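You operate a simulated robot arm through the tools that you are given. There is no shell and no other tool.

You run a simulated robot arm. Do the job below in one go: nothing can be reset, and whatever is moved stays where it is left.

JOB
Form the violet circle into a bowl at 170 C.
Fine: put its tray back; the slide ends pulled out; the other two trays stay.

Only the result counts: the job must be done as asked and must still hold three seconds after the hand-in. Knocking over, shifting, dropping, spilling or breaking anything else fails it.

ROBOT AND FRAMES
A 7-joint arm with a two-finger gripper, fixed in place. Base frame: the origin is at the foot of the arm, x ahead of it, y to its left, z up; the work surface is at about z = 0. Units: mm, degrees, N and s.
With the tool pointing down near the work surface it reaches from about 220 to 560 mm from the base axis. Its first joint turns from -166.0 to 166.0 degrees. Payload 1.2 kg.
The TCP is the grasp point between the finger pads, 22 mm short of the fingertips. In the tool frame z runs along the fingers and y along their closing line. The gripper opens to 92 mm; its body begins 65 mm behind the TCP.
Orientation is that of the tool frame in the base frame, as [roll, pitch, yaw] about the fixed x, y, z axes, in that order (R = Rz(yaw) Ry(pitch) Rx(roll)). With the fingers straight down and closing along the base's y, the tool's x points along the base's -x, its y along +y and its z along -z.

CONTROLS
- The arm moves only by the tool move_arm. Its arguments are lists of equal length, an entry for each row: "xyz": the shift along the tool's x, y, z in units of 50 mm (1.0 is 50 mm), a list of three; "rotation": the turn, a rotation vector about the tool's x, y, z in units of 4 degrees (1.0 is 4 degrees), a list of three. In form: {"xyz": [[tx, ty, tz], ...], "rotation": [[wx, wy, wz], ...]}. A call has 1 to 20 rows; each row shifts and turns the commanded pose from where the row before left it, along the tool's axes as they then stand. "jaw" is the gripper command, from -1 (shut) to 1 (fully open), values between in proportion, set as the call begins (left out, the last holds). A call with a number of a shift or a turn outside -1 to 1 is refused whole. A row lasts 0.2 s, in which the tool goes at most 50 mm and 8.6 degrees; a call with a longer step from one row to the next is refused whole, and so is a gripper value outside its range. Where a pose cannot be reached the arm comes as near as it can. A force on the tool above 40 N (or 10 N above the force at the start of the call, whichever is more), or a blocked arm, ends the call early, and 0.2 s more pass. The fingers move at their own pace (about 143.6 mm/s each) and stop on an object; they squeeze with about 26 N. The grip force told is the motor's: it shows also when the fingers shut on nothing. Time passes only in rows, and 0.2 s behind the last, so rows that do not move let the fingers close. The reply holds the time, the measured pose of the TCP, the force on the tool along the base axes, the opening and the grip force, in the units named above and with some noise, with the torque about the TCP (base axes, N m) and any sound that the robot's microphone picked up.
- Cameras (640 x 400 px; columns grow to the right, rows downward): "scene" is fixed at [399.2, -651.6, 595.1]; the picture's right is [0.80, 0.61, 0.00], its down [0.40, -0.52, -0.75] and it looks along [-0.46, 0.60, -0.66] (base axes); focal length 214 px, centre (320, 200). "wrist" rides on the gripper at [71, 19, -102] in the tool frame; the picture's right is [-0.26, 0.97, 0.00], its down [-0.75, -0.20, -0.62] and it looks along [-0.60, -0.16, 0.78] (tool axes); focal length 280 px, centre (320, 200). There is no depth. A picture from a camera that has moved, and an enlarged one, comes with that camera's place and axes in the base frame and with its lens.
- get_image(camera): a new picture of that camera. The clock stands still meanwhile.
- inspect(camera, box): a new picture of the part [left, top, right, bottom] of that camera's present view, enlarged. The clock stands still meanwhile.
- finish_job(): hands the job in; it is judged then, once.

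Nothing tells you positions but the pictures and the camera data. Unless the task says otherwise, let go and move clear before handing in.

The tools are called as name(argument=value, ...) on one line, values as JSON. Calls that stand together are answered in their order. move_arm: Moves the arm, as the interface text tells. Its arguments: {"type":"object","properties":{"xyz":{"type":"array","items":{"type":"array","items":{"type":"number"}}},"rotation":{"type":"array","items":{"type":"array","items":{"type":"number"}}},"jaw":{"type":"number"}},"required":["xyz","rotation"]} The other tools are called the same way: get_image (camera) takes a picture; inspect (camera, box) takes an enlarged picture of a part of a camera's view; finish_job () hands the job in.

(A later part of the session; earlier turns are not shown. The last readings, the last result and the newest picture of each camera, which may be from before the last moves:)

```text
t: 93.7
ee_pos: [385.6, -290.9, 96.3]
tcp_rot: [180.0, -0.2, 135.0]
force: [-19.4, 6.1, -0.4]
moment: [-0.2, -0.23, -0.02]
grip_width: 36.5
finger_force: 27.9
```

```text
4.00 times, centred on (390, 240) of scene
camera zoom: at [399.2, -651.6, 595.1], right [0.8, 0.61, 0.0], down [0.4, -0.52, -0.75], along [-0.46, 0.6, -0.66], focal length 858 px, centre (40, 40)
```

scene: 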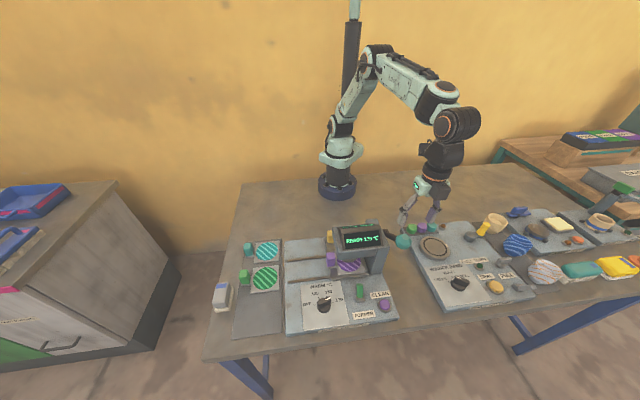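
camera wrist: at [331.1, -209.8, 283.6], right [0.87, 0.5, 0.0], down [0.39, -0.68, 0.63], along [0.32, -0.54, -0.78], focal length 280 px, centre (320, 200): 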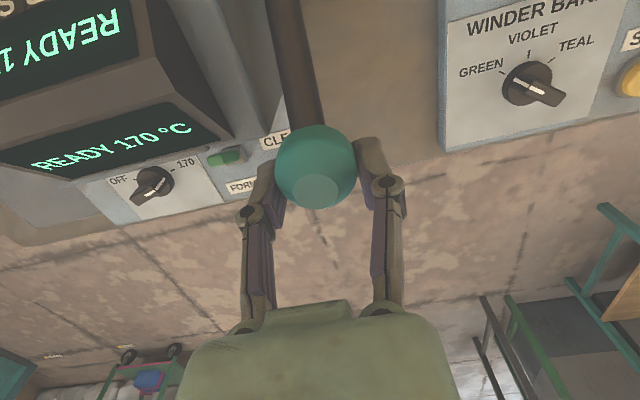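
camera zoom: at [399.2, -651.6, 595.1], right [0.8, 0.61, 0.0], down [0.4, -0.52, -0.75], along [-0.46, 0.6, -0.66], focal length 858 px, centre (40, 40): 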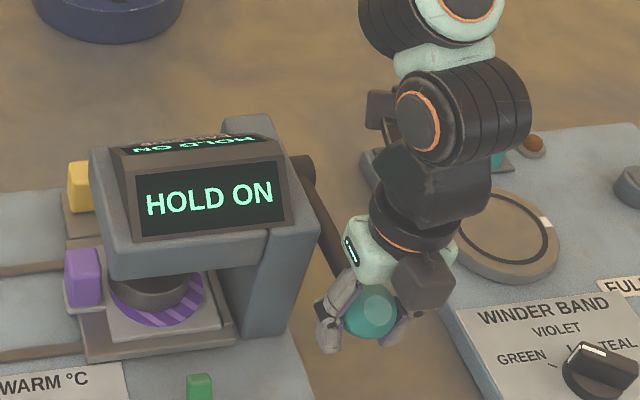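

Still HOLD ON after about 2.5 s. I will keep holding for longer.

move_arm(xyz=[[0, 0, 0], [0, 0, 0], [0, 0, 0], [0, 0, 0], [0, 0, 0], [0, 0, 0], [0, 0, 0], [0, 0, 0]], rotation=[[0, 0, 0], [0, 0, 0], [0, 0, 0], [0, 0, 0], [0, 0, 0], [0, 0, 0], [0, 0, 0], [0, 0, 0]])

inspect(camera="scene", box=[320, 190, 460, 290])

```text
t: 95.5
ee_pos: [385.9, -290.7, 97.6]
tcp_rot: [179.9, 0.1, 135.1]
force: [-10.3, 8.8, -3.0]
moment: [-0.36, -0.34, 0.01]
grip_width: 36.9
finger_force: 28.2
```

```text
4.00 times, centred on (390, 240) of scene
camera zoom: at [399.2, -651.6, 595.1], right [0.8, 0.61, 0.0], down [0.4, -0.52, -0.75], along [-0.46, 0.6, -0.66], focal length 858 px, centre (40, 40)
```

zoom: 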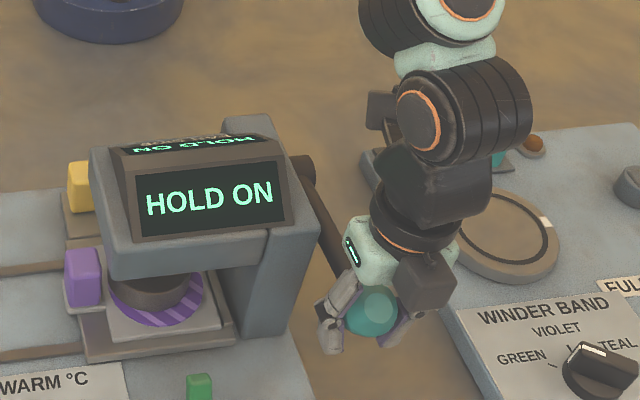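

It still shows HOLD ON after four seconds. I will press a few millimetres further to find out whether the lever is at its end.

move_arm(xyz=[[0, 0, 0.08], [0.01, 0, 0.08], [0, 0, 0], [0, 0, 0]], rotation=[[0, 0, 0], [0, 0, 0], [0, 0, 0], [0, 0, 0]])

inspect(camera="scene", box=[320, 190, 460, 290])

get_image(camera="wrist")

```text
t: 96.5
ee_pos: [387.3, -292.5, 91.2]
tcp_rot: [179.9, 0.4, 135.2]
force: [11.4, -3.9, 5.3]
moment: [0.34, 0.56, -0.07]
grip_width: 28.5
finger_force: 28.0
```

```text
4.00 times, centred on (390, 240) of scene
camera zoom: at [399.2, -651.6, 595.1], right [0.8, 0.61, 0.0], down [0.4, -0.52, -0.75], along [-0.46, 0.6, -0.66], focal length 858 px, centre (40, 40)
```

zoom: 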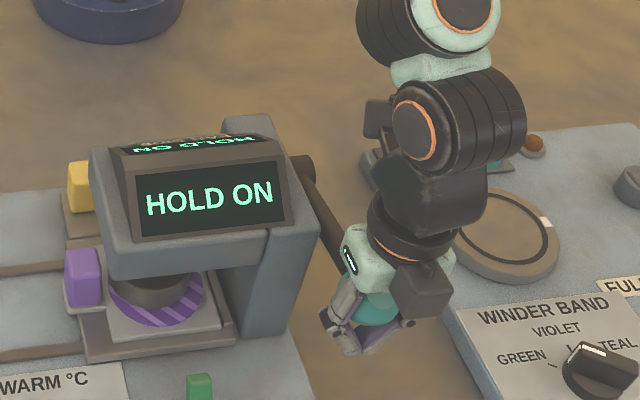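

```text
taken
camera wrist: at [349.8, -228.2, 192.5], right [0.87, 0.5, 0.0], down [0.39, -0.67, 0.63], along [0.32, -0.54, -0.78], focal length 280 px, centre (320, 200)
```

wrist: 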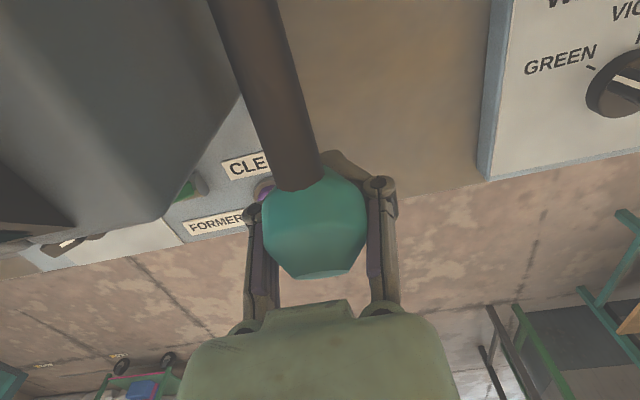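

The lever is at its end stop; the fingers only slid down on the ball, and the display still says HOLD ON. I will move back up 4 mm to centre the pads and keep holding.

move_arm(xyz=[[0, 0, 0], [0, 0, 0], [0, 0, 0], [0, 0, 0], [0, 0, 0]], rotation=[[0, 0, 0], [0, 0, 0], [0, 0, 0], [0, 0, 0], [0, 0, 0]])

inspect(camera="scene", box=[320, 190, 460, 290])

```text
t: 97.7
ee_pos: [385.7, -290.9, 89.7]
tcp_rot: [179.9, 0.1, 135.2]
force: [20.5, -6.1, 6.1]
moment: [0.27, 0.75, -0.14]
grip_width: 28.6
finger_force: 27.6
```

```text
4.00 times, centred on (390, 240) of scene
camera zoom: at [399.2, -651.6, 595.1], right [0.8, 0.61, 0.0], down [0.4, -0.52, -0.75], along [-0.46, 0.6, -0.66], focal length 858 px, centre (40, 40)
```

zoom: 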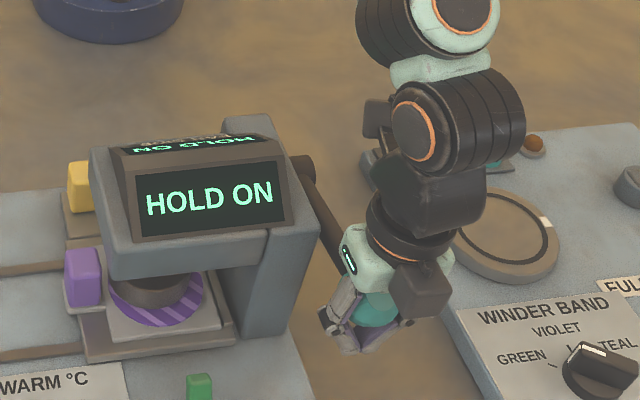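

Measuring from both views, the ball is really at about z = 118, so it slid up between the fingers by some 28 mm. I will lower the hand so the palm comes onto the ball and can press it firmly.

move_arm(xyz=[[0, 0, 0.08], [0, 0, 0.08], [0, 0, 0.06], [0, 0, 0]], rotation=[[0, 0, 0], [0, 0, 0], [0, 0, 0], [0, 0, 0]])

inspect(camera="scene", box=[320, 190, 460, 290])

get_image(camera="wrist")

```text
t: 98.7
ee_pos: [385.1, -291.2, 78.6]
tcp_rot: [179.9, -0.1, 135.1]
force: [8.8, 8.4, 8.4]
moment: [0.34, 0.79, 0.0]
grip_width: 28.8
finger_force: 27.9
```

```text
4.00 times, centred on (390, 240) of scene
camera zoom: at [399.2, -651.6, 595.1], right [0.8, 0.61, 0.0], down [0.4, -0.52, -0.75], along [-0.46, 0.6, -0.66], focal length 858 px, centre (40, 40)
```

zoom: 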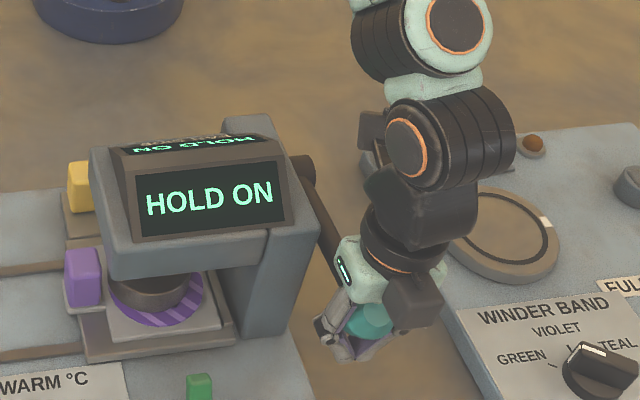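

```text
taken
camera wrist: at [348.8, -227.1, 179.8], right [0.87, 0.5, 0.0], down [0.39, -0.68, 0.62], along [0.31, -0.54, -0.78], focal length 280 px, centre (320, 200)
```

wrist: 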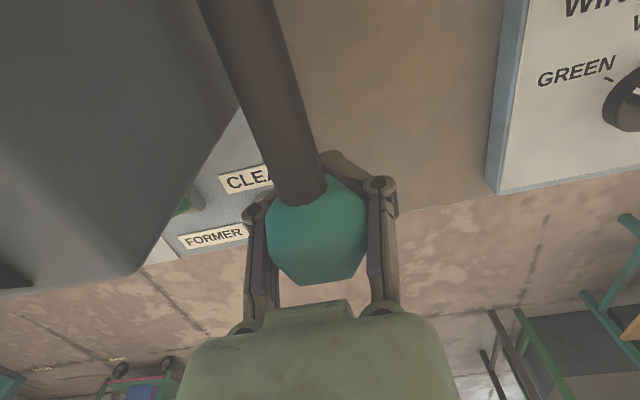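

The lever moved a little further down with the hand, so it was not yet at its end. I will keep lowering in steps.

move_arm(xyz=[[0, 0, 0.1], [0, 0, 0.1], [0.01, 0, 0.1], [0, 0, 0]], rotation=[[0, 0, 0], [0, 0, 0], [0, 0, 0], [0, 0, 0]])

inspect(camera="scene", box=[320, 190, 460, 290])

get_image(camera="wrist")

```text
t: 99.7
ee_pos: [385.7, -292.0, 63.4]
tcp_rot: [179.8, 0.1, 135.1]
force: [15.9, 5.8, 7.9]
moment: [0.34, 1.04, -0.04]
grip_width: 28.8
finger_force: 27.8
```

```text
4.00 times, centred on (390, 240) of scene
camera zoom: at [399.2, -651.6, 595.1], right [0.8, 0.61, 0.0], down [0.4, -0.52, -0.75], along [-0.46, 0.6, -0.66], focal length 858 px, centre (40, 40)
```

zoom: 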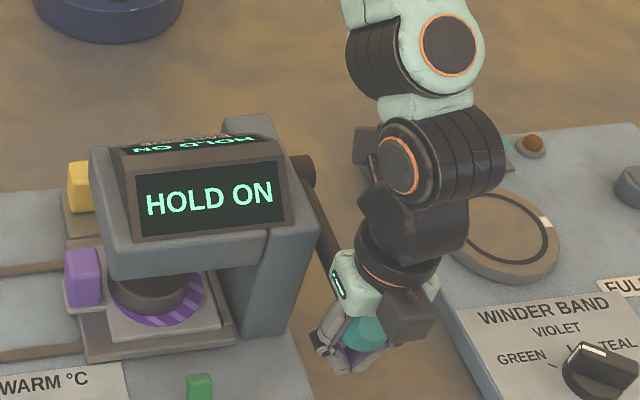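

```text
taken
camera wrist: at [348.9, -227.3, 165.8], right [0.87, 0.5, 0.0], down [0.39, -0.68, 0.63], along [0.31, -0.54, -0.78], focal length 280 px, centre (320, 200)
```

wrist: 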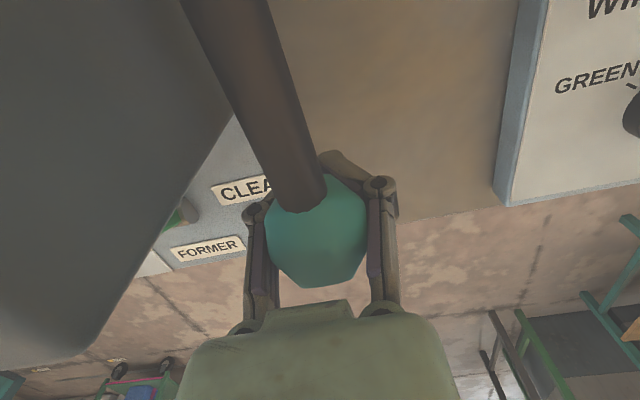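

The lever and die are following down now. I will continue lowering in steps.

move_arm(xyz=[[0.01, 0.02, 0.1], [0.015, 0, 0.1], [0.02, 0, 0.1], [0, 0, 0]], rotation=[[0, 0, 0], [0, 0, 0], [0, 0, 0], [0, 0, 0]])

inspect(camera="scene", box=[320, 190, 460, 290])

get_image(camera="wrist")

```text
t: 100.7
ee_pos: [386.2, -290.4, 51.1]
tcp_rot: [179.9, 0.4, 134.9]
force: [7.8, 4.2, 33.9]
moment: [0.01, 0.38, -0.07]
grip_width: 30.8
finger_force: 28.0
```

```text
4.00 times, centred on (390, 240) of scene
camera zoom: at [399.2, -651.6, 595.1], right [0.8, 0.61, 0.0], down [0.4, -0.52, -0.75], along [-0.46, 0.6, -0.66], focal length 858 px, centre (40, 40)
```

zoom: 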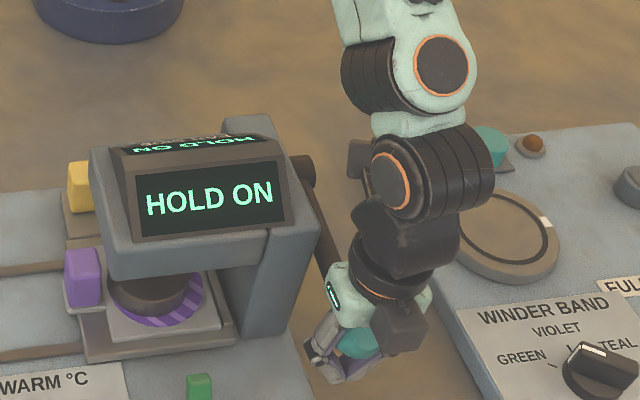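

```text
taken
camera wrist: at [348.4, -226.6, 151.7], right [0.87, 0.5, 0.0], down [0.38, -0.67, 0.63], along [0.32, -0.55, -0.78], focal length 280 px, centre (320, 200)
```

wrist: 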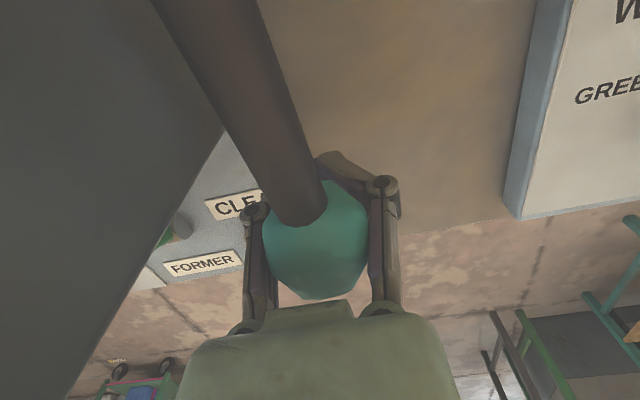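

Now the upward force is 34 N: the lever is at its bottom stop. I will hold it here and wait.

move_arm(xyz=[[0, 0, 0], [0, 0, 0], [0, 0, 0], [0, 0, 0], [0, 0, 0], [0, 0, 0], [0, 0, 0], [0, 0, 0]], rotation=[[0, 0, 0], [0, 0, 0], [0, 0, 0], [0, 0, 0], [0, 0, 0], [0, 0, 0], [0, 0, 0], [0, 0, 0]])

inspect(camera="scene", box=[320, 190, 460, 290])

```text
t: 102.5
ee_pos: [386.3, -291.8, 51.2]
tcp_rot: [179.9, 0.2, 135.0]
force: [12.2, -6.8, 27.2]
moment: [0.05, 0.28, -0.05]
grip_width: 30.8
finger_force: 27.9
```

```text
4.00 times, centred on (390, 240) of scene
camera zoom: at [399.2, -651.6, 595.1], right [0.8, 0.61, 0.0], down [0.4, -0.52, -0.75], along [-0.46, 0.6, -0.66], focal length 858 px, centre (40, 40)
```

zoom: 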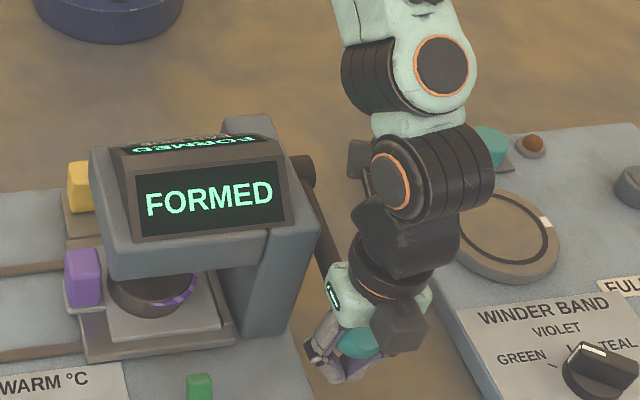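

The display says FORMED. Now I will raise the lever back along its arc in steps, still holding the ball.

move_arm(xyz=[[0, 0, -0.12], [0, 0, -0.17], [0, 0, -0.17], [0.036, 0, -0.206], [0.036, 0, -0.206], [0, 0, 0]], rotation=[[0, 0, 0], [0, 0, 0], [0, 0, 0], [0, 0, 0], [0, 0, 0], [0, 0, 0]])

inspect(camera="scene", box=[320, 190, 460, 290])

get_image(camera="wrist")

```text
t: 103.9
ee_pos: [381.4, -285.9, 93.1]
tcp_rot: [179.9, 0.1, 135.1]
force: [4.9, 3.5, -3.0]
moment: [-0.43, -0.18, 0.02]
grip_width: 28.4
finger_force: 27.9
```

```text
4.00 times, centred on (390, 240) of scene
camera zoom: at [399.2, -651.6, 595.1], right [0.8, 0.61, 0.0], down [0.4, -0.52, -0.75], along [-0.46, 0.6, -0.66], focal length 858 px, centre (40, 40)
```

zoom: 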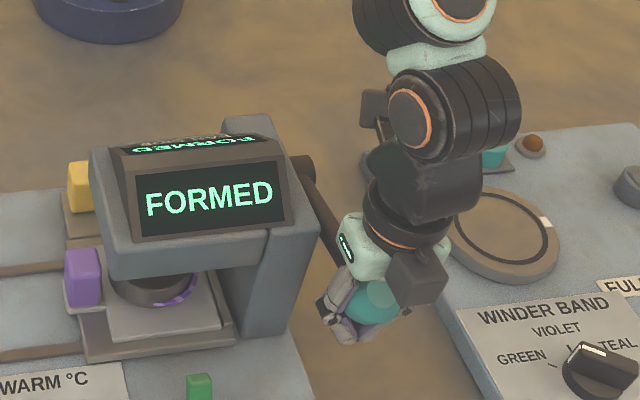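

```text
taken
camera wrist: at [345.1, -223.3, 194.7], right [0.87, 0.5, 0.0], down [0.39, -0.68, 0.63], along [0.31, -0.54, -0.78], focal length 280 px, centre (320, 200)
```

wrist: 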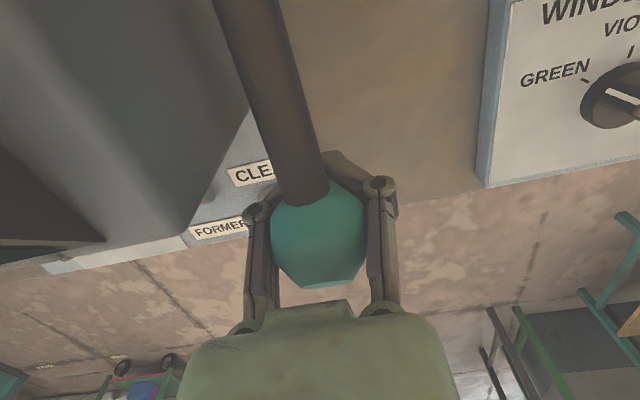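

The lever is rising with the hand. I will raise it to about 30°, keeping the fingers clear of the post's front.

move_arm(xyz=[[0.06, 0, -0.197], [0.06, 0, -0.197], [0.08, 0, -0.181], [0, 0, 0]], rotation=[[0, 0, 0], [0, 0, 0], [0, 0, 0], [0, 0, 0]])

inspect(camera="scene", box=[320, 190, 460, 290])

get_image(camera="wrist")

```text
t: 104.9
ee_pos: [373.6, -279.9, 121.0]
tcp_rot: [-180.0, 0.0, 135.1]
force: [2.7, 5.0, -3.8]
moment: [-0.49, -0.22, 0.0]
grip_width: 28.7
finger_force: 28.2
```

```text
4.00 times, centred on (390, 240) of scene
camera zoom: at [399.2, -651.6, 595.1], right [0.8, 0.61, 0.0], down [0.4, -0.52, -0.75], along [-0.46, 0.6, -0.66], focal length 858 px, centre (40, 40)
```

zoom: 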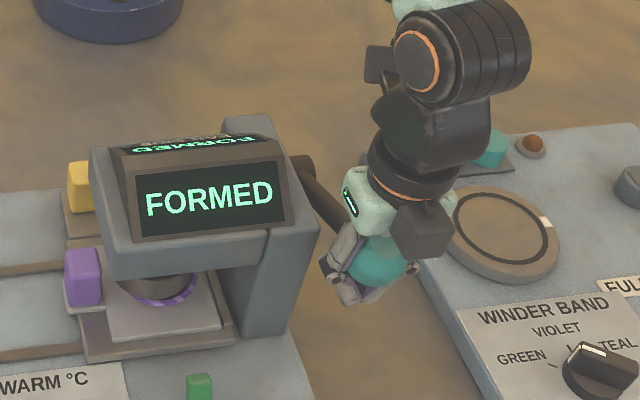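

```text
taken
camera wrist: at [337.5, -215.7, 223.3], right [0.87, 0.5, 0.0], down [0.39, -0.68, 0.62], along [0.31, -0.54, -0.78], focal length 280 px, centre (320, 200)
```

wrist: 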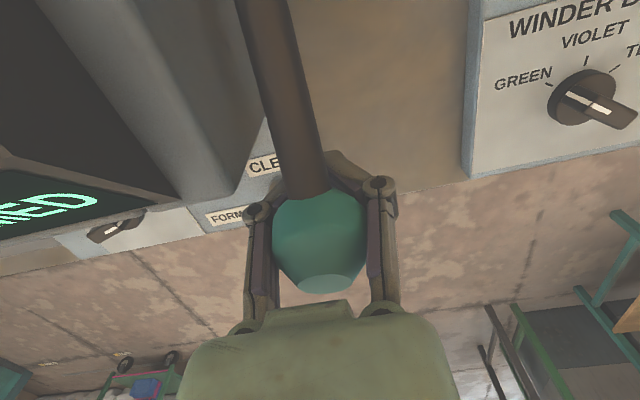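

The lever is at about 30°. I will open the jaws, rise around the ball to take a better hold, and see whether the lever stays.

move_arm(xyz=[[0, 0, 0], [0, 0, 0], [0, 0, 0]], rotation=[[0, 0, 0], [0, 0, 0], [0, 0, 0]], jaw=0.15)

inspect(camera="scene", box=[320, 190, 460, 290])

get_image(camera="wrist")

```text
t: 105.7
ee_pos: [373.8, -280.2, 121.4]
tcp_rot: [180.0, 0.2, 135.1]
force: [-0.9, -5.5, 3.4]
moment: [0.37, 0.01, 0.03]
grip_width: 53.2
finger_force: 0.1
```

```text
4.00 times, centred on (390, 240) of scene
camera zoom: at [399.2, -651.6, 595.1], right [0.8, 0.61, 0.0], down [0.4, -0.52, -0.75], along [-0.46, 0.6, -0.66], focal length 858 px, centre (40, 40)
```

zoom: 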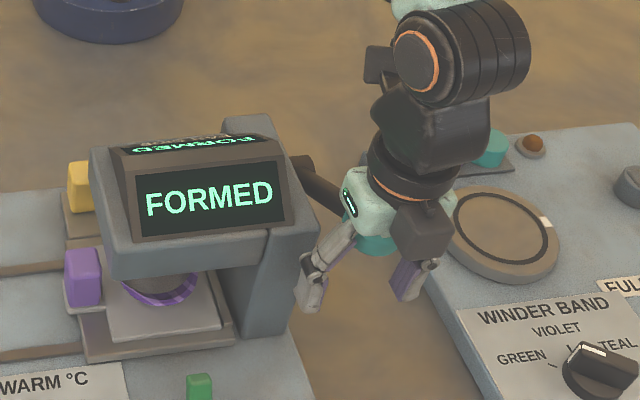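

```text
taken
camera wrist: at [337.5, -216.3, 223.4], right [0.87, 0.5, 0.0], down [0.39, -0.68, 0.63], along [0.31, -0.54, -0.78], focal length 280 px, centre (320, 200)
```

wrist: 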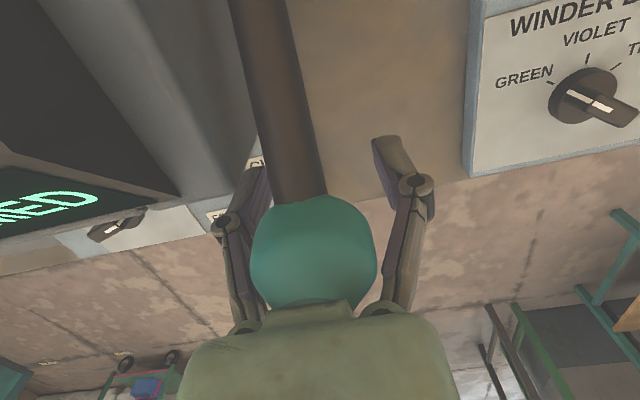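

The lever springs up against the palm by itself, so I only need to rise. I will lift away straight up and let the lever return.

move_arm(xyz=[[0, 0, -0.3], [0, 0, -0.3], [0, 0, -0.3], [0, 0, -0.4], [0, 0, -0.6], [0, 0, -0.6], [0, 0, 0]], rotation=[[0, 0, 0], [0, 0, 0], [0, 0, 0], [0, 0, 0], [0, 0, 0], [0, 0, 0], [0, 0, 0]], jaw=0.3)

inspect(camera="scene", box=[280, 190, 460, 310])

get_image(camera="wrist")

```text
t: 107.3
ee_pos: [373.8, -279.2, 246.3]
tcp_rot: [179.9, 0.1, 135.0]
force: [0.3, -0.2, 0.2]
moment: [-0.01, 0.02, 0.03]
grip_width: 59.9
finger_force: 0.0
```

```text
3.33 times, centred on (370, 250) of scene
camera zoom: at [399.2, -651.6, 595.1], right [0.8, 0.61, 0.0], down [0.4, -0.52, -0.75], along [-0.46, 0.6, -0.66], focal length 715 px, centre (153, 33)
```

zoom: 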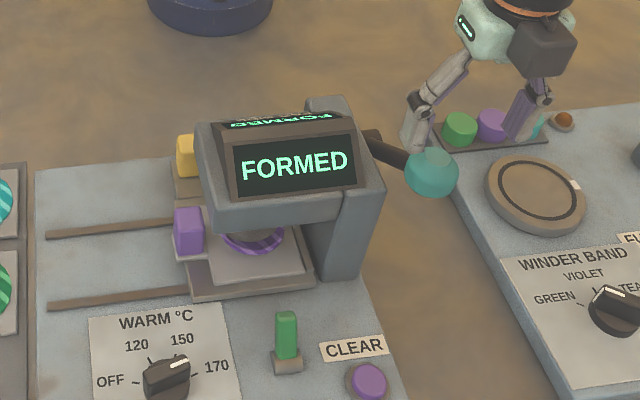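

```text
taken
camera wrist: at [337.8, -214.8, 349.1], right [0.87, 0.5, 0.0], down [0.39, -0.68, 0.63], along [0.31, -0.54, -0.78], focal length 280 px, centre (320, 200)
```

wrist: 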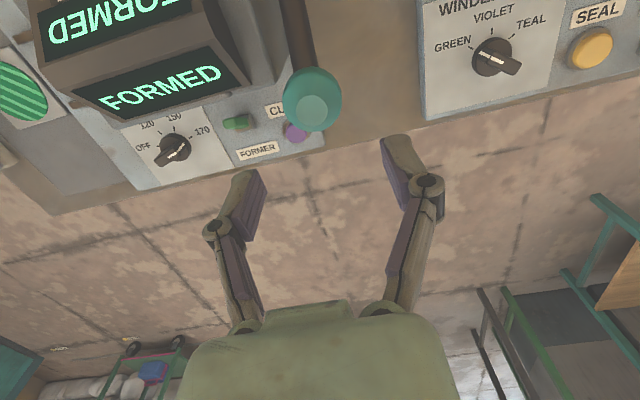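

The lever is back up and a violet bowl stands on the tray under the die. Let me look closely at it.

inspect(camera="scene", box=[320, 245, 380, 290])

inspect(camera="scene", box=[370, 210, 430, 260])

```text
8.89 times, centred on (350, 268) of scene
camera zoom: at [399.2, -651.6, 595.1], right [0.8, 0.61, 0.0], down [0.4, -0.52, -0.75], along [-0.46, 0.6, -0.66], focal length 1906 px, centre (53, -400)
```

zoom: 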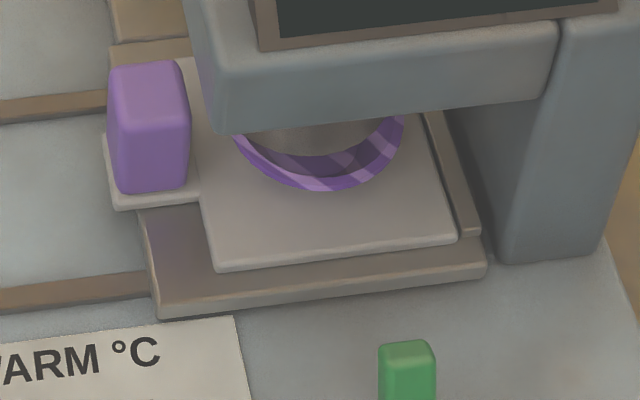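

```text
8.00 times, centred on (400, 235) of scene
camera zoom: at [399.2, -651.6, 595.1], right [0.8, 0.61, 0.0], down [0.4, -0.52, -0.75], along [-0.46, 0.6, -0.66], focal length 1716 px, centre (-320, -80)
```

zoom: 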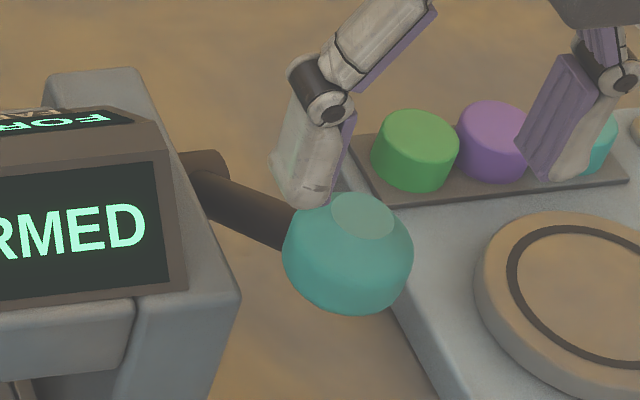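

The bowl is formed and free of the die. Next I will go back above the yellow handle with the same 22° tilt as before, to pull the slide out.

move_arm(xyz=[[0.523, -0.5, 0], [0.523, -0.5, 0], [0.523, -0.5, 0], [0.523, -0.5, 0], [0.523, -0.5, 0], [0.523, -0.5, 0], [0, 0, 0], [0, 0, 0], [0, 0, 0], [0, 0, 0], [0, 0, 0], [0, 0, 0], [0, 0, 0]], rotation=[[0, 0, 0], [0, 0, 0], [0, 0, 0], [0, 0, 0], [0, 0, 0], [0, 0, 0], [0, -1, 0], [0, -1, 0], [0, -1, 0], [0, -1, 0], [0, -1, 0], [0, -0.5, 0], [0, 0, 0]], jaw=0.0)

get_image(camera="wrist")

inspect(camera="scene", box=[280, 160, 420, 290])

```text
t: 110.1
ee_pos: [158.1, -274.6, 245.4]
tcp_rot: [180.0, 22.1, 135.0]
force: [-0.4, 0.0, 0.1]
moment: [0.0, -0.01, -0.03]
grip_width: 46.3
finger_force: 0.0
```

```text
taken
camera wrist: at [97.5, -187.2, 313.3], right [0.85, 0.51, 0.1], down [0.18, -0.47, 0.86], along [0.49, -0.72, -0.5], focal length 280 px, centre (320, 200)
```

wrist: 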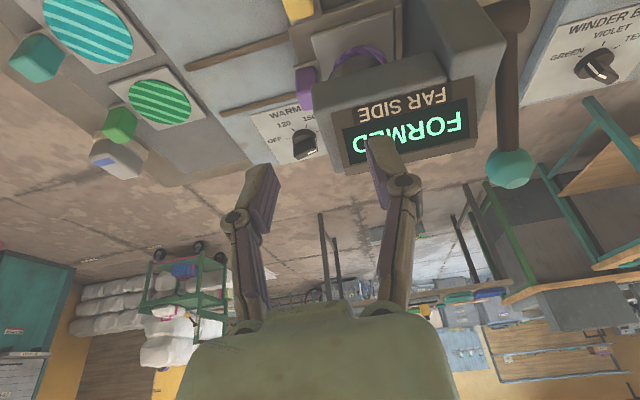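

```text
3.08 times, centred on (350, 225) of scene
camera zoom: at [399.2, -651.6, 595.1], right [0.8, 0.61, 0.0], down [0.4, -0.52, -0.75], along [-0.46, 0.6, -0.66], focal length 660 px, centre (228, 123)
```

zoom: 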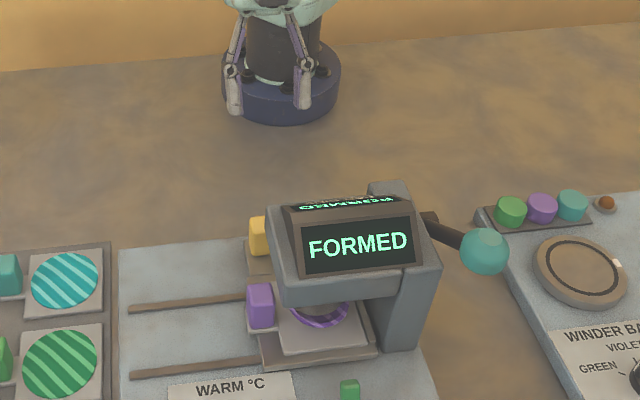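

The tool is above the yellow handle at the known spot. I will go down to z = 110 first and check.

move_arm(xyz=[[0.253, 0, 0.626], [0.253, 0, 0.626], [0.253, 0, 0.626], [0.253, 0, 0.626], [0, 0, 0]], rotation=[[0, 0, 0], [0, 0, 0], [0, 0, 0], [0, 0, 0], [0, 0, 0]])

get_image(camera="wrist")

inspect(camera="scene", box=[300, 200, 380, 270])

```text
t: 111.3
ee_pos: [157.8, -276.0, 109.9]
tcp_rot: [179.9, 22.0, 135.0]
force: [0.3, 0.1, 0.0]
moment: [0.0, -0.01, -0.01]
grip_width: 46.0
finger_force: 0.0
```

```text
taken
camera wrist: at [98.6, -188.4, 176.5], right [0.85, 0.51, 0.1], down [0.18, -0.47, 0.86], along [0.49, -0.72, -0.5], focal length 280 px, centre (320, 200)
```

wrist: 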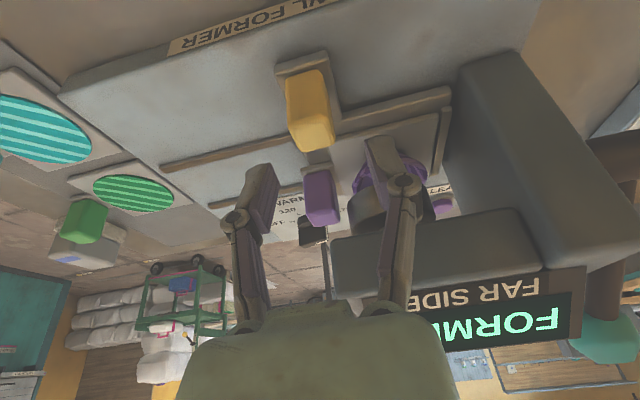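

```text
5.71 times, centred on (340, 235) of scene
camera zoom: at [399.2, -651.6, 595.1], right [0.8, 0.61, 0.0], down [0.4, -0.52, -0.75], along [-0.46, 0.6, -0.66], focal length 1226 px, centre (206, 0)
```

zoom: 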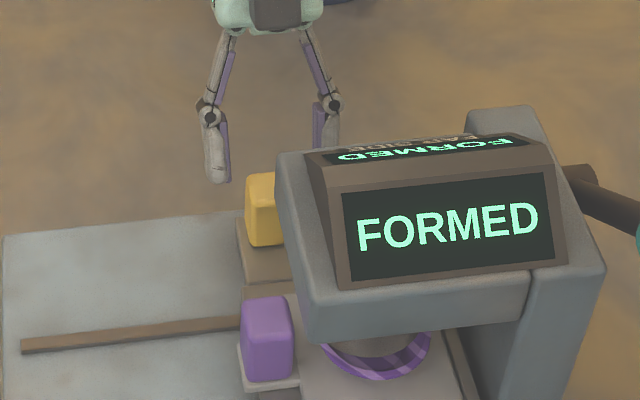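

The handle is between the fingers' paths. I will lower to grip height and close.

move_arm(xyz=[[0.1875, 0, 0.4635], [0.18, 0, 0.445], [0, 0, 0]], rotation=[[0, 0, 0], [0, 0, 0], [0, 0, 0]])

move_arm(xyz=[[0, 0, 0], [0, 0, 0], [0, 0, 0]], rotation=[[0, 0, 0], [0, 0, 0], [0, 0, 0]], jaw=-1)

inspect(camera="scene", box=[300, 200, 380, 290])

```text
t: 112.1
ee_pos: [157.9, -273.5, 61.1]
tcp_rot: [-180.0, 22.1, 135.0]
force: [-0.2, 0.4, -0.4]
moment: [0.03, -0.02, 0.02]
grip_width: 46.0
finger_force: 0.1
```

```text
t: 112.9
ee_pos: [157.4, -274.8, 60.4]
tcp_rot: [-179.8, 22.1, 134.9]
force: [-12.4, -9.4, 0.3]
moment: [-0.47, -0.02, -0.13]
grip_width: 21.8
finger_force: 28.1
```

```text
4.44 times, centred on (340, 245) of scene
camera zoom: at [399.2, -651.6, 595.1], right [0.8, 0.61, 0.0], down [0.4, -0.52, -0.75], along [-0.46, 0.6, -0.66], focal length 953 px, centre (231, 0)
```

zoom: 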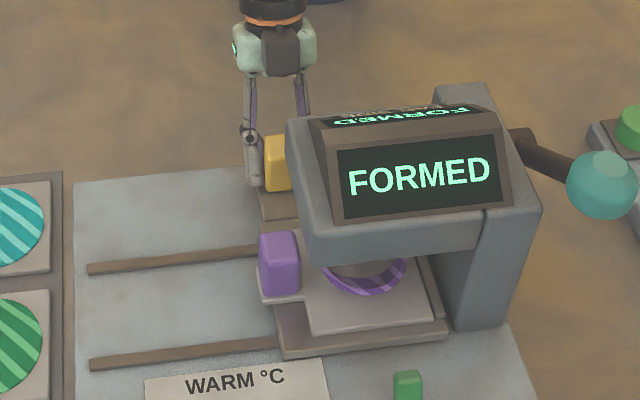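

The yellow handle is held. I will pull the slide out 40 mm slowly and check that the bowl passes the die.

move_arm(xyz=[[0, -0.08, 0], [0, -0.12, 0], [0, -0.15, 0], [0, -0.15, 0], [0, -0.15, 0], [0, -0.15, 0], [0, 0, 0]], rotation=[[0, 0, 0], [0, 0, 0], [0, 0, 0], [0, 0, 0], [0, 0, 0], [0, 0, 0], [0, 0, 0]])

inspect(camera="scene", box=[280, 200, 380, 290])

get_image(camera="wrist")

```text
t: 114.5
ee_pos: [129.8, -303.3, 60.8]
tcp_rot: [179.8, 22.1, 135.0]
force: [2.6, -2.5, -2.6]
moment: [-0.44, -0.61, -0.03]
grip_width: 21.9
finger_force: 28.0
```

```text
4.44 times, centred on (330, 245) of scene
camera zoom: at [399.2, -651.6, 595.1], right [0.8, 0.61, 0.0], down [0.4, -0.52, -0.75], along [-0.46, 0.6, -0.66], focal length 953 px, centre (276, 0)
```

zoom: 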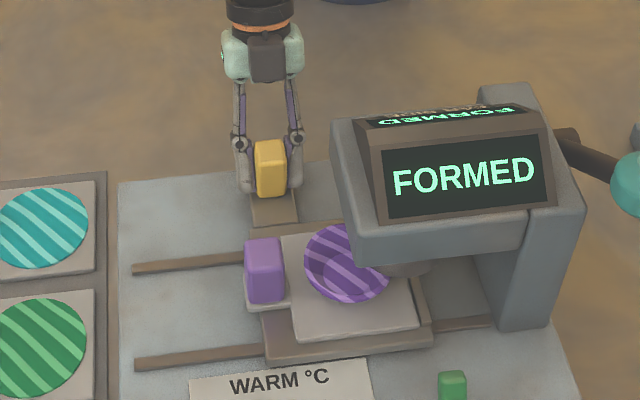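

```text
taken
camera wrist: at [69.8, -215.8, 128.6], right [0.85, 0.51, 0.1], down [0.18, -0.47, 0.86], along [0.49, -0.72, -0.5], focal length 280 px, centre (320, 200)
```

wrist: 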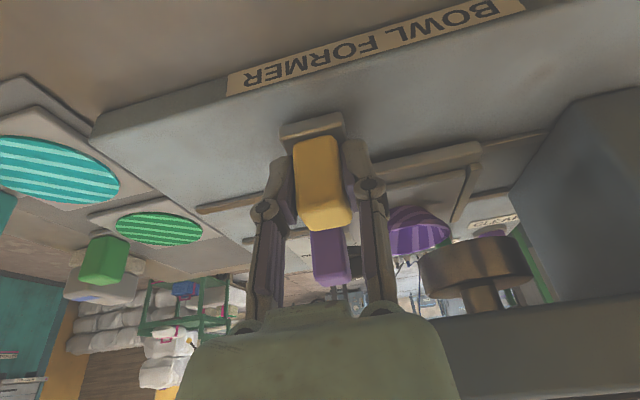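

The bowl comes out with the tray. I will pull the slide the remaining 70 mm to its outer stop.

move_arm(xyz=[[0, -0.12, 0], [0, -0.16, 0], [0, -0.16, 0], [0, -0.16, 0], [0, -0.16, 0], [0, -0.16, 0], [0, -0.16, 0], [0, -0.16, 0], [0, -0.1, 0], [0, -0.06, 0], [0, 0, 0]], rotation=[[0, 0, 0], [0, 0, 0], [0, 0, 0], [0, 0, 0], [0, 0, 0], [0, 0, 0], [0, 0, 0], [0, 0, 0], [0, 0, 0], [0, 0, 0], [0, 0, 0]])

inspect(camera="scene", box=[260, 200, 380, 290])

get_image(camera="wrist")

```text
t: 116.9
ee_pos: [79.9, -352.5, 60.7]
tcp_rot: [-180.0, 22.1, 135.0]
force: [-2.2, -0.1, 14.7]
moment: [-0.39, -0.35, -0.04]
grip_width: 21.6
finger_force: 28.4
```

```text
4.44 times, centred on (320, 245) of scene
camera zoom: at [399.2, -651.6, 595.1], right [0.8, 0.61, 0.0], down [0.4, -0.52, -0.75], along [-0.46, 0.6, -0.66], focal length 953 px, centre (320, 0)
```

zoom: 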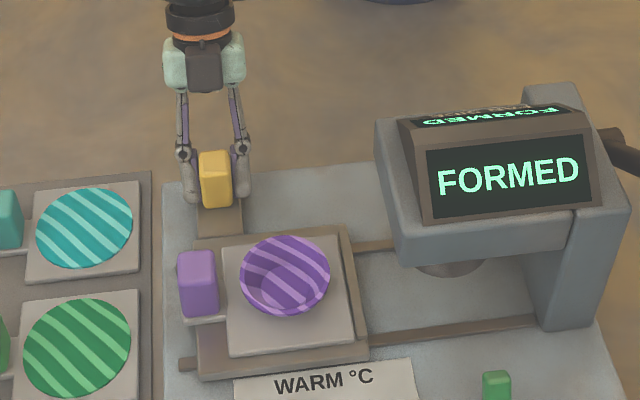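

```text
taken
camera wrist: at [20.0, -265.2, 128.9], right [0.85, 0.51, 0.1], down [0.18, -0.47, 0.86], along [0.49, -0.72, -0.5], focal length 280 px, centre (320, 200)
```

wrist: 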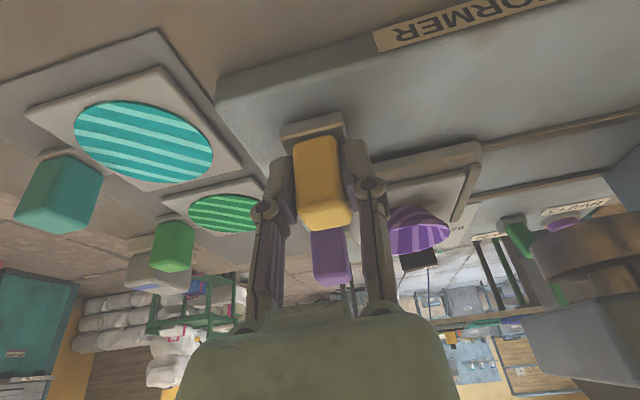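

The slide is out and the bowl sits on its tray. I will pull 2–3 mm more to make sure it is at the outer stop.

move_arm(xyz=[[0, -0.03, 0], [0, -0.03, 0], [0, 0, 0]], rotation=[[0, 0, 0], [0, 0, 0], [0, 0, 0]])

inspect(camera="scene", box=[270, 215, 350, 295])

```text
t: 117.7
ee_pos: [78.5, -352.9, 59.9]
tcp_rot: [179.7, 22.0, 135.1]
force: [1.1, 9.6, 16.8]
moment: [0.14, -0.11, 0.05]
grip_width: 21.6
finger_force: 27.9
```

```text
5.00 times, centred on (310, 255) of scene
camera zoom: at [399.2, -651.6, 595.1], right [0.8, 0.61, 0.0], down [0.4, -0.52, -0.75], along [-0.46, 0.6, -0.66], focal length 1072 px, centre (370, -75)
```

zoom: 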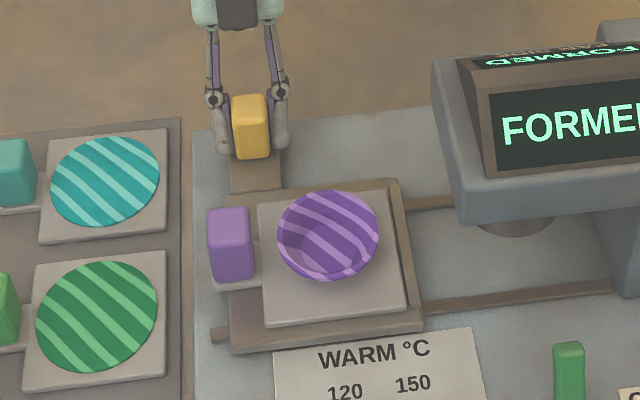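

The slide is at its outer stop (light counter-force). I will release the handle and rise straight up.

move_arm(xyz=[[0, 0, 0], [0, 0, 0], [0, 0, 0]], rotation=[[0, 0, 0], [0, 0, 0], [0, 0, 0]], jaw=-0.1)

move_arm(xyz=[[-0.075, 0, -0.185], [-0.15, 0, -0.371], [-0.26, 0, -0.649], [-0.26, 0, -0.649], [-0.26, 0, -0.649], [0, 0, 0], [0, 0, 0], [0, 0, 0], [0, 0, 0], [0, 0, 0], [0, 0, 0], [0, 0, 0]], rotation=[[0, 0, 0], [0, 0, 0], [0, 0, 0], [0, 0, 0], [0, 0, 0], [0, 1, 0], [0, 1, 0], [0, 1, 0], [0, 1, 0], [0, 1, 0], [0, 0.5, 0], [0, 0, 0]])

get_image(camera="wrist")

inspect(camera="scene", box=[250, 200, 400, 310])

```text
t: 118.5
ee_pos: [79.0, -354.6, 60.3]
tcp_rot: [-180.0, 22.1, 135.0]
force: [0.1, 0.2, -1.1]
moment: [0.0, 0.01, 0.04]
grip_width: 41.6
finger_force: 0.2
```

```text
t: 121.1
ee_pos: [77.5, -353.2, 196.1]
tcp_rot: [180.0, -0.1, 135.0]
force: [-0.6, 0.9, 0.1]
moment: [-0.03, -0.01, 0.01]
grip_width: 41.4
finger_force: 0.0
```

```text
taken
camera wrist: at [41.1, -290.7, 298.0], right [0.87, 0.5, 0.0], down [0.39, -0.68, 0.63], along [0.31, -0.54, -0.78], focal length 280 px, centre (320, 200)
```

wrist: 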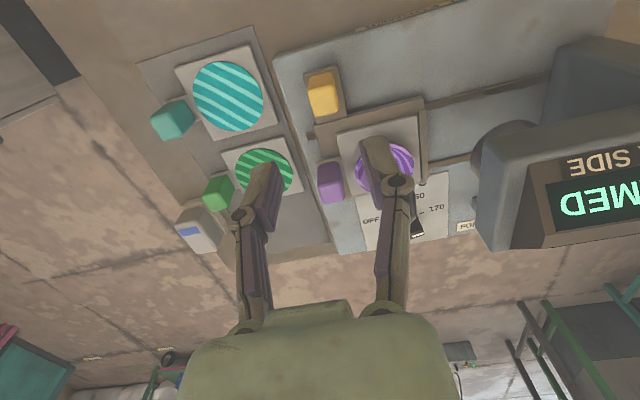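

```text
3.64 times, centred on (325, 255) of scene
camera zoom: at [399.2, -651.6, 595.1], right [0.8, 0.61, 0.0], down [0.4, -0.52, -0.75], along [-0.46, 0.6, -0.66], focal length 780 px, centre (302, 0)
```

zoom: 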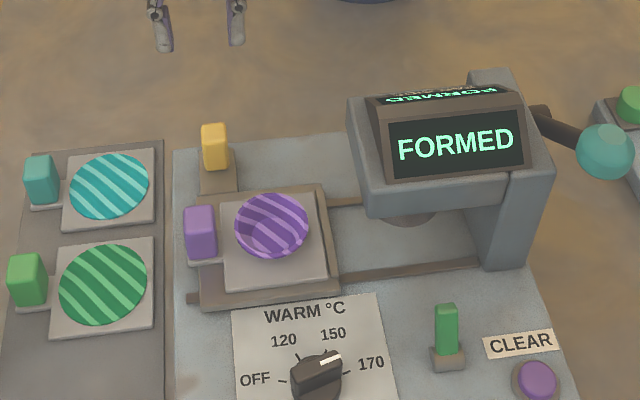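

The slide is out with the tray and bowl on it, all clear. I will turn the tool back to close across the tray handle and move above it.

move_arm(xyz=[[0, 0, 0], [0, 0, 0], [0, 0, 0], [0, 0, 0], [0, 0, 0], [0, 0, 0], [0, 0, 0], [0, 0, 0], [0, 0, 0], [0, 0, 0], [0, 0, 0], [0, 0, 0], [0, 0, 0], [0, 0, 0], [0, 0, 0], [0, 0, 0], [0, 0, 0], [0, 0, 0], [0, 0, 0], [0, 0, 0]], rotation=[[0, 0, 1], [0, 0, 1], [0, 0, 1], [0, 0, 1], [0, 0, 1], [0, 0, 1], [0, 0, 1], [0, 0, 1], [0, 0, 1], [0, 0, 1], [0, 0, 1], [0, 0, 1], [0, 0, 1], [0, 0, 1], [0, 0, 1], [0, 0, 1], [0, 0, 1], [0, 0, 1], [0, 0, 1], [0, 0, 1]])

move_arm(xyz=[[0, 0, 0], [0, 0, 0], [0, 0, 0], [-0.14, 0.613, 0], [-0.14, 0.613, 0], [-0.14, 0.613, 0], [0, 0, 0]], rotation=[[0, 0, 1], [0, 0, 1], [0, 0, 0.5], [0, 0, 0], [0, 0, 0], [0, 0, 0], [0, 0, 0]])

get_image(camera="wrist")

inspect(camera="scene", box=[280, 225, 350, 290])

```text
t: 125.3
ee_pos: [76.8, -354.9, 196.2]
tcp_rot: [179.9, 0.0, 55.0]
force: [0.7, -0.3, 1.1]
moment: [0.01, 0.01, 0.0]
grip_width: 41.3
finger_force: 0.1
```

```text
t: 126.9
ee_pos: [127.6, -433.1, 195.3]
tcp_rot: [-180.0, 0.1, 45.0]
force: [0.3, 0.4, -0.9]
moment: [0.02, 0.02, 0.0]
grip_width: 41.4
finger_force: 0.1
```

```text
taken
camera wrist: at [190.9, -397.5, 297.8], right [0.5, -0.87, 0.0], down [-0.68, -0.39, 0.62], along [-0.54, -0.31, -0.78], focal length 280 px, centre (320, 200)
```

wrist: 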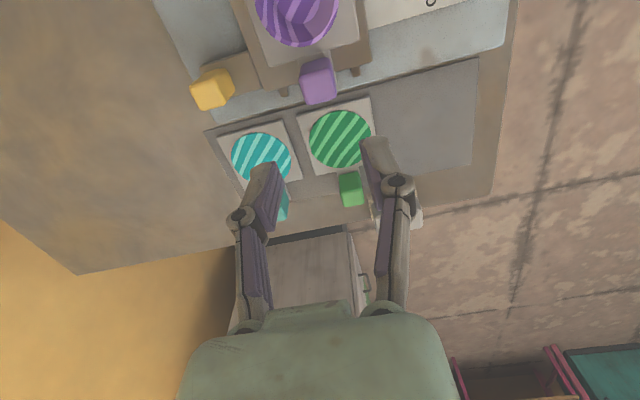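

```text
6.15 times, centred on (315, 258) of scene
camera zoom: at [399.2, -651.6, 595.1], right [0.8, 0.61, 0.0], down [0.4, -0.52, -0.75], along [-0.46, 0.6, -0.66], focal length 1320 px, centre (351, -154)
```

zoom: 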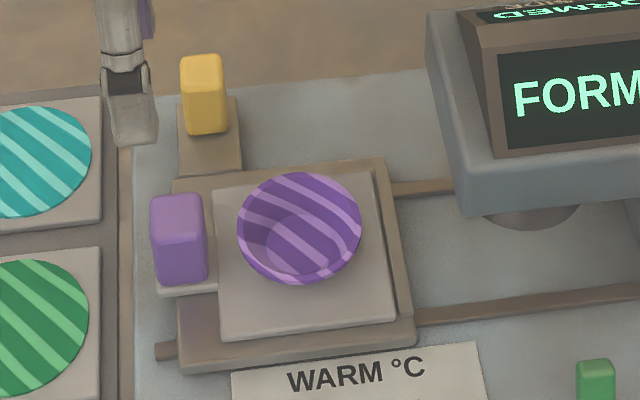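

The tray has not moved on the slide, and the tool is over its handle. I will go down and grip it from above.

move_arm(xyz=[[0, 0, 0.8], [0, 0, 0.8], [0, 0, 0.6], [0, 0, 0.35], [0, 0, 0]], rotation=[[0, 0, 0], [0, 0, 0], [0, 0, 0], [0, 0, 0], [0, 0, 0]])

inspect(camera="wrist", box=[160, 0, 480, 220])

inspect(camera="scene", box=[270, 220, 350, 290])

```text
t: 128.1
ee_pos: [127.2, -432.4, 68.1]
tcp_rot: [179.9, 0.1, 45.0]
force: [-0.5, 0.4, -0.6]
moment: [0.01, 0.0, -0.01]
grip_width: 41.5
finger_force: 0.0
```

```text
1.82 times, centred on (320, 110) of wrist
camera zoom: at [190.9, -396.5, 170.2], right [0.5, -0.87, 0.0], down [-0.68, -0.39, 0.62], along [-0.54, -0.31, -0.78], focal length 510 px, centre (320, 364)
```

zoom: 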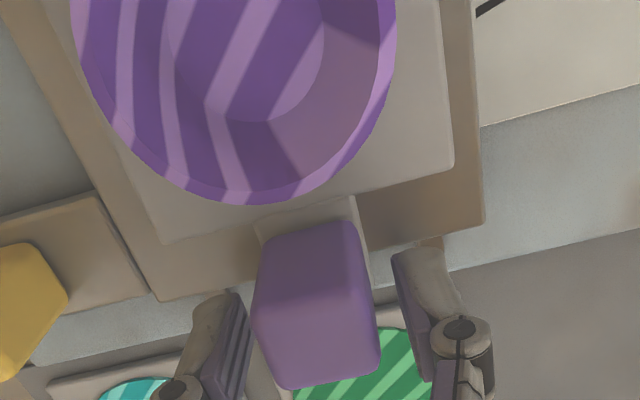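

```text
5.71 times, centred on (310, 255) of scene
camera zoom: at [399.2, -651.6, 595.1], right [0.8, 0.61, 0.0], down [0.4, -0.52, -0.75], along [-0.46, 0.6, -0.66], focal length 1226 px, centre (377, -114)
```

zoom: 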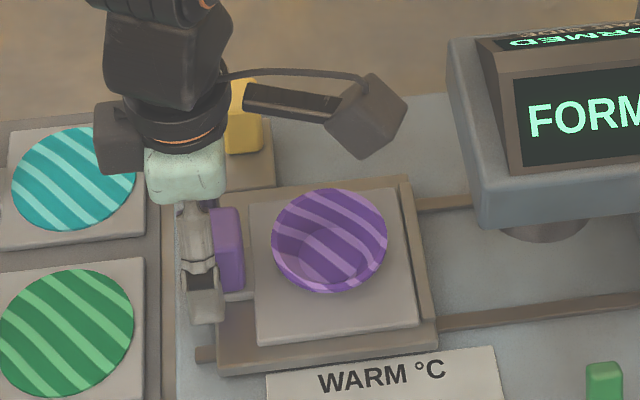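

The handle is between the fingers. I will close, lift slightly, and shift the tray 22 mm outward on the slide so there is room for the tilted grip.

move_arm(xyz=[[0, 0, 0], [0, 0, 0], [0, 0, 0]], rotation=[[0, 0, 0], [0, 0, 0], [0, 0, 0]], jaw=-1)

move_arm(xyz=[[0, 0, -0.06], [0, 0, -0.08], [-0.08, 0, 0], [-0.12, 0, 0], [-0.12, 0, 0], [-0.1, 0, 0], [0, 0, 0]], rotation=[[0, 0, 0], [0, 0, 0], [0, 0, 0], [0, 0, 0], [0, 0, 0], [0, 0, 0], [0, 0, 0]])

inspect(camera="scene", box=[270, 220, 350, 290])

inspect(camera="wrist", box=[160, 0, 480, 220])

```text
t: 128.9
ee_pos: [127.9, -432.8, 67.6]
tcp_rot: [179.9, 0.1, 45.0]
force: [0.7, 0.6, 1.3]
moment: [-0.05, -0.02, -0.02]
grip_width: 25.1
finger_force: 25.7
```

```text
t: 130.5
ee_pos: [112.7, -448.6, 74.1]
tcp_rot: [179.9, 0.0, 45.1]
force: [-0.6, 0.5, -0.5]
moment: [-0.03, 0.04, -0.02]
grip_width: 25.4
finger_force: 25.6
```

```text
5.71 times, centred on (310, 255) of scene
camera zoom: at [399.2, -651.6, 595.1], right [0.8, 0.61, 0.0], down [0.4, -0.52, -0.75], along [-0.46, 0.6, -0.66], focal length 1226 px, centre (377, -114)
```

zoom: 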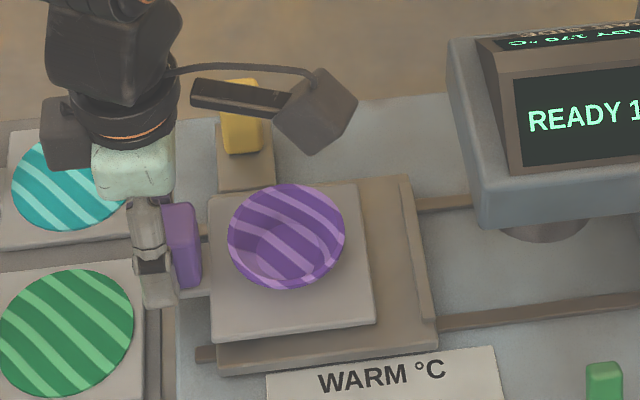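

```text
1.82 times, centred on (320, 110) of wrist
camera zoom: at [176.1, -411.7, 177.3], right [0.5, -0.87, 0.0], down [-0.68, -0.39, 0.62], along [-0.54, -0.31, -0.78], focal length 510 px, centre (320, 364)
```

zoom: 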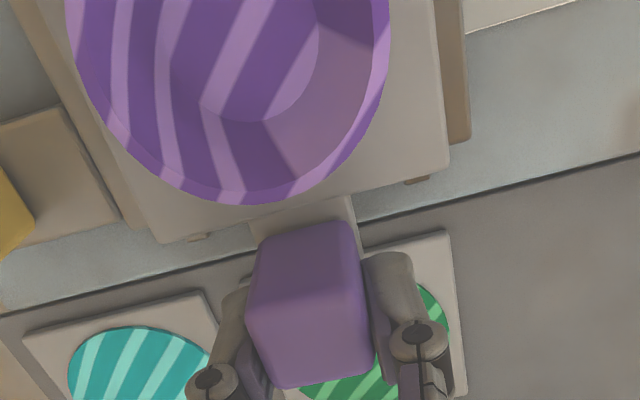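

The tray is over the outer part of the slide with the bowl steady. I will lower it, release, rise and tilt the tool again for the trip home.

move_arm(xyz=[[0, 0, 0.07], [0, 0, 0.07], [0, 0, 0]], rotation=[[0, 0, 0], [0, 0, 0], [0, 0, 0]])

inspect(camera="scene", box=[270, 220, 350, 290])

```text
t: 131.3
ee_pos: [112.3, -448.6, 67.3]
tcp_rot: [179.9, 0.0, 45.1]
force: [0.1, 0.7, 3.5]
moment: [0.08, -0.01, 0.03]
grip_width: 25.4
finger_force: 25.8
```

```text
5.71 times, centred on (310, 255) of scene
camera zoom: at [399.2, -651.6, 595.1], right [0.8, 0.61, 0.0], down [0.4, -0.52, -0.75], along [-0.46, 0.6, -0.66], focal length 1226 px, centre (377, -114)
```

zoom: 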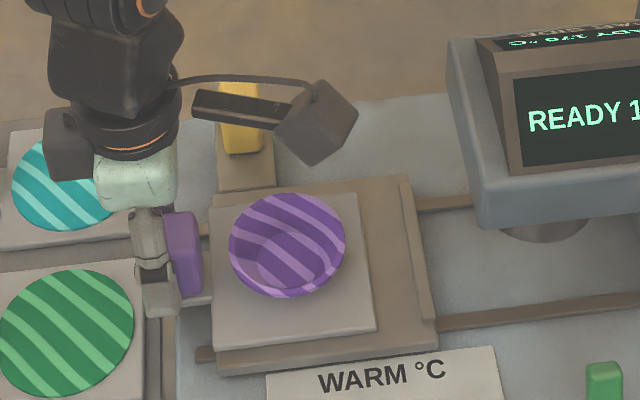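

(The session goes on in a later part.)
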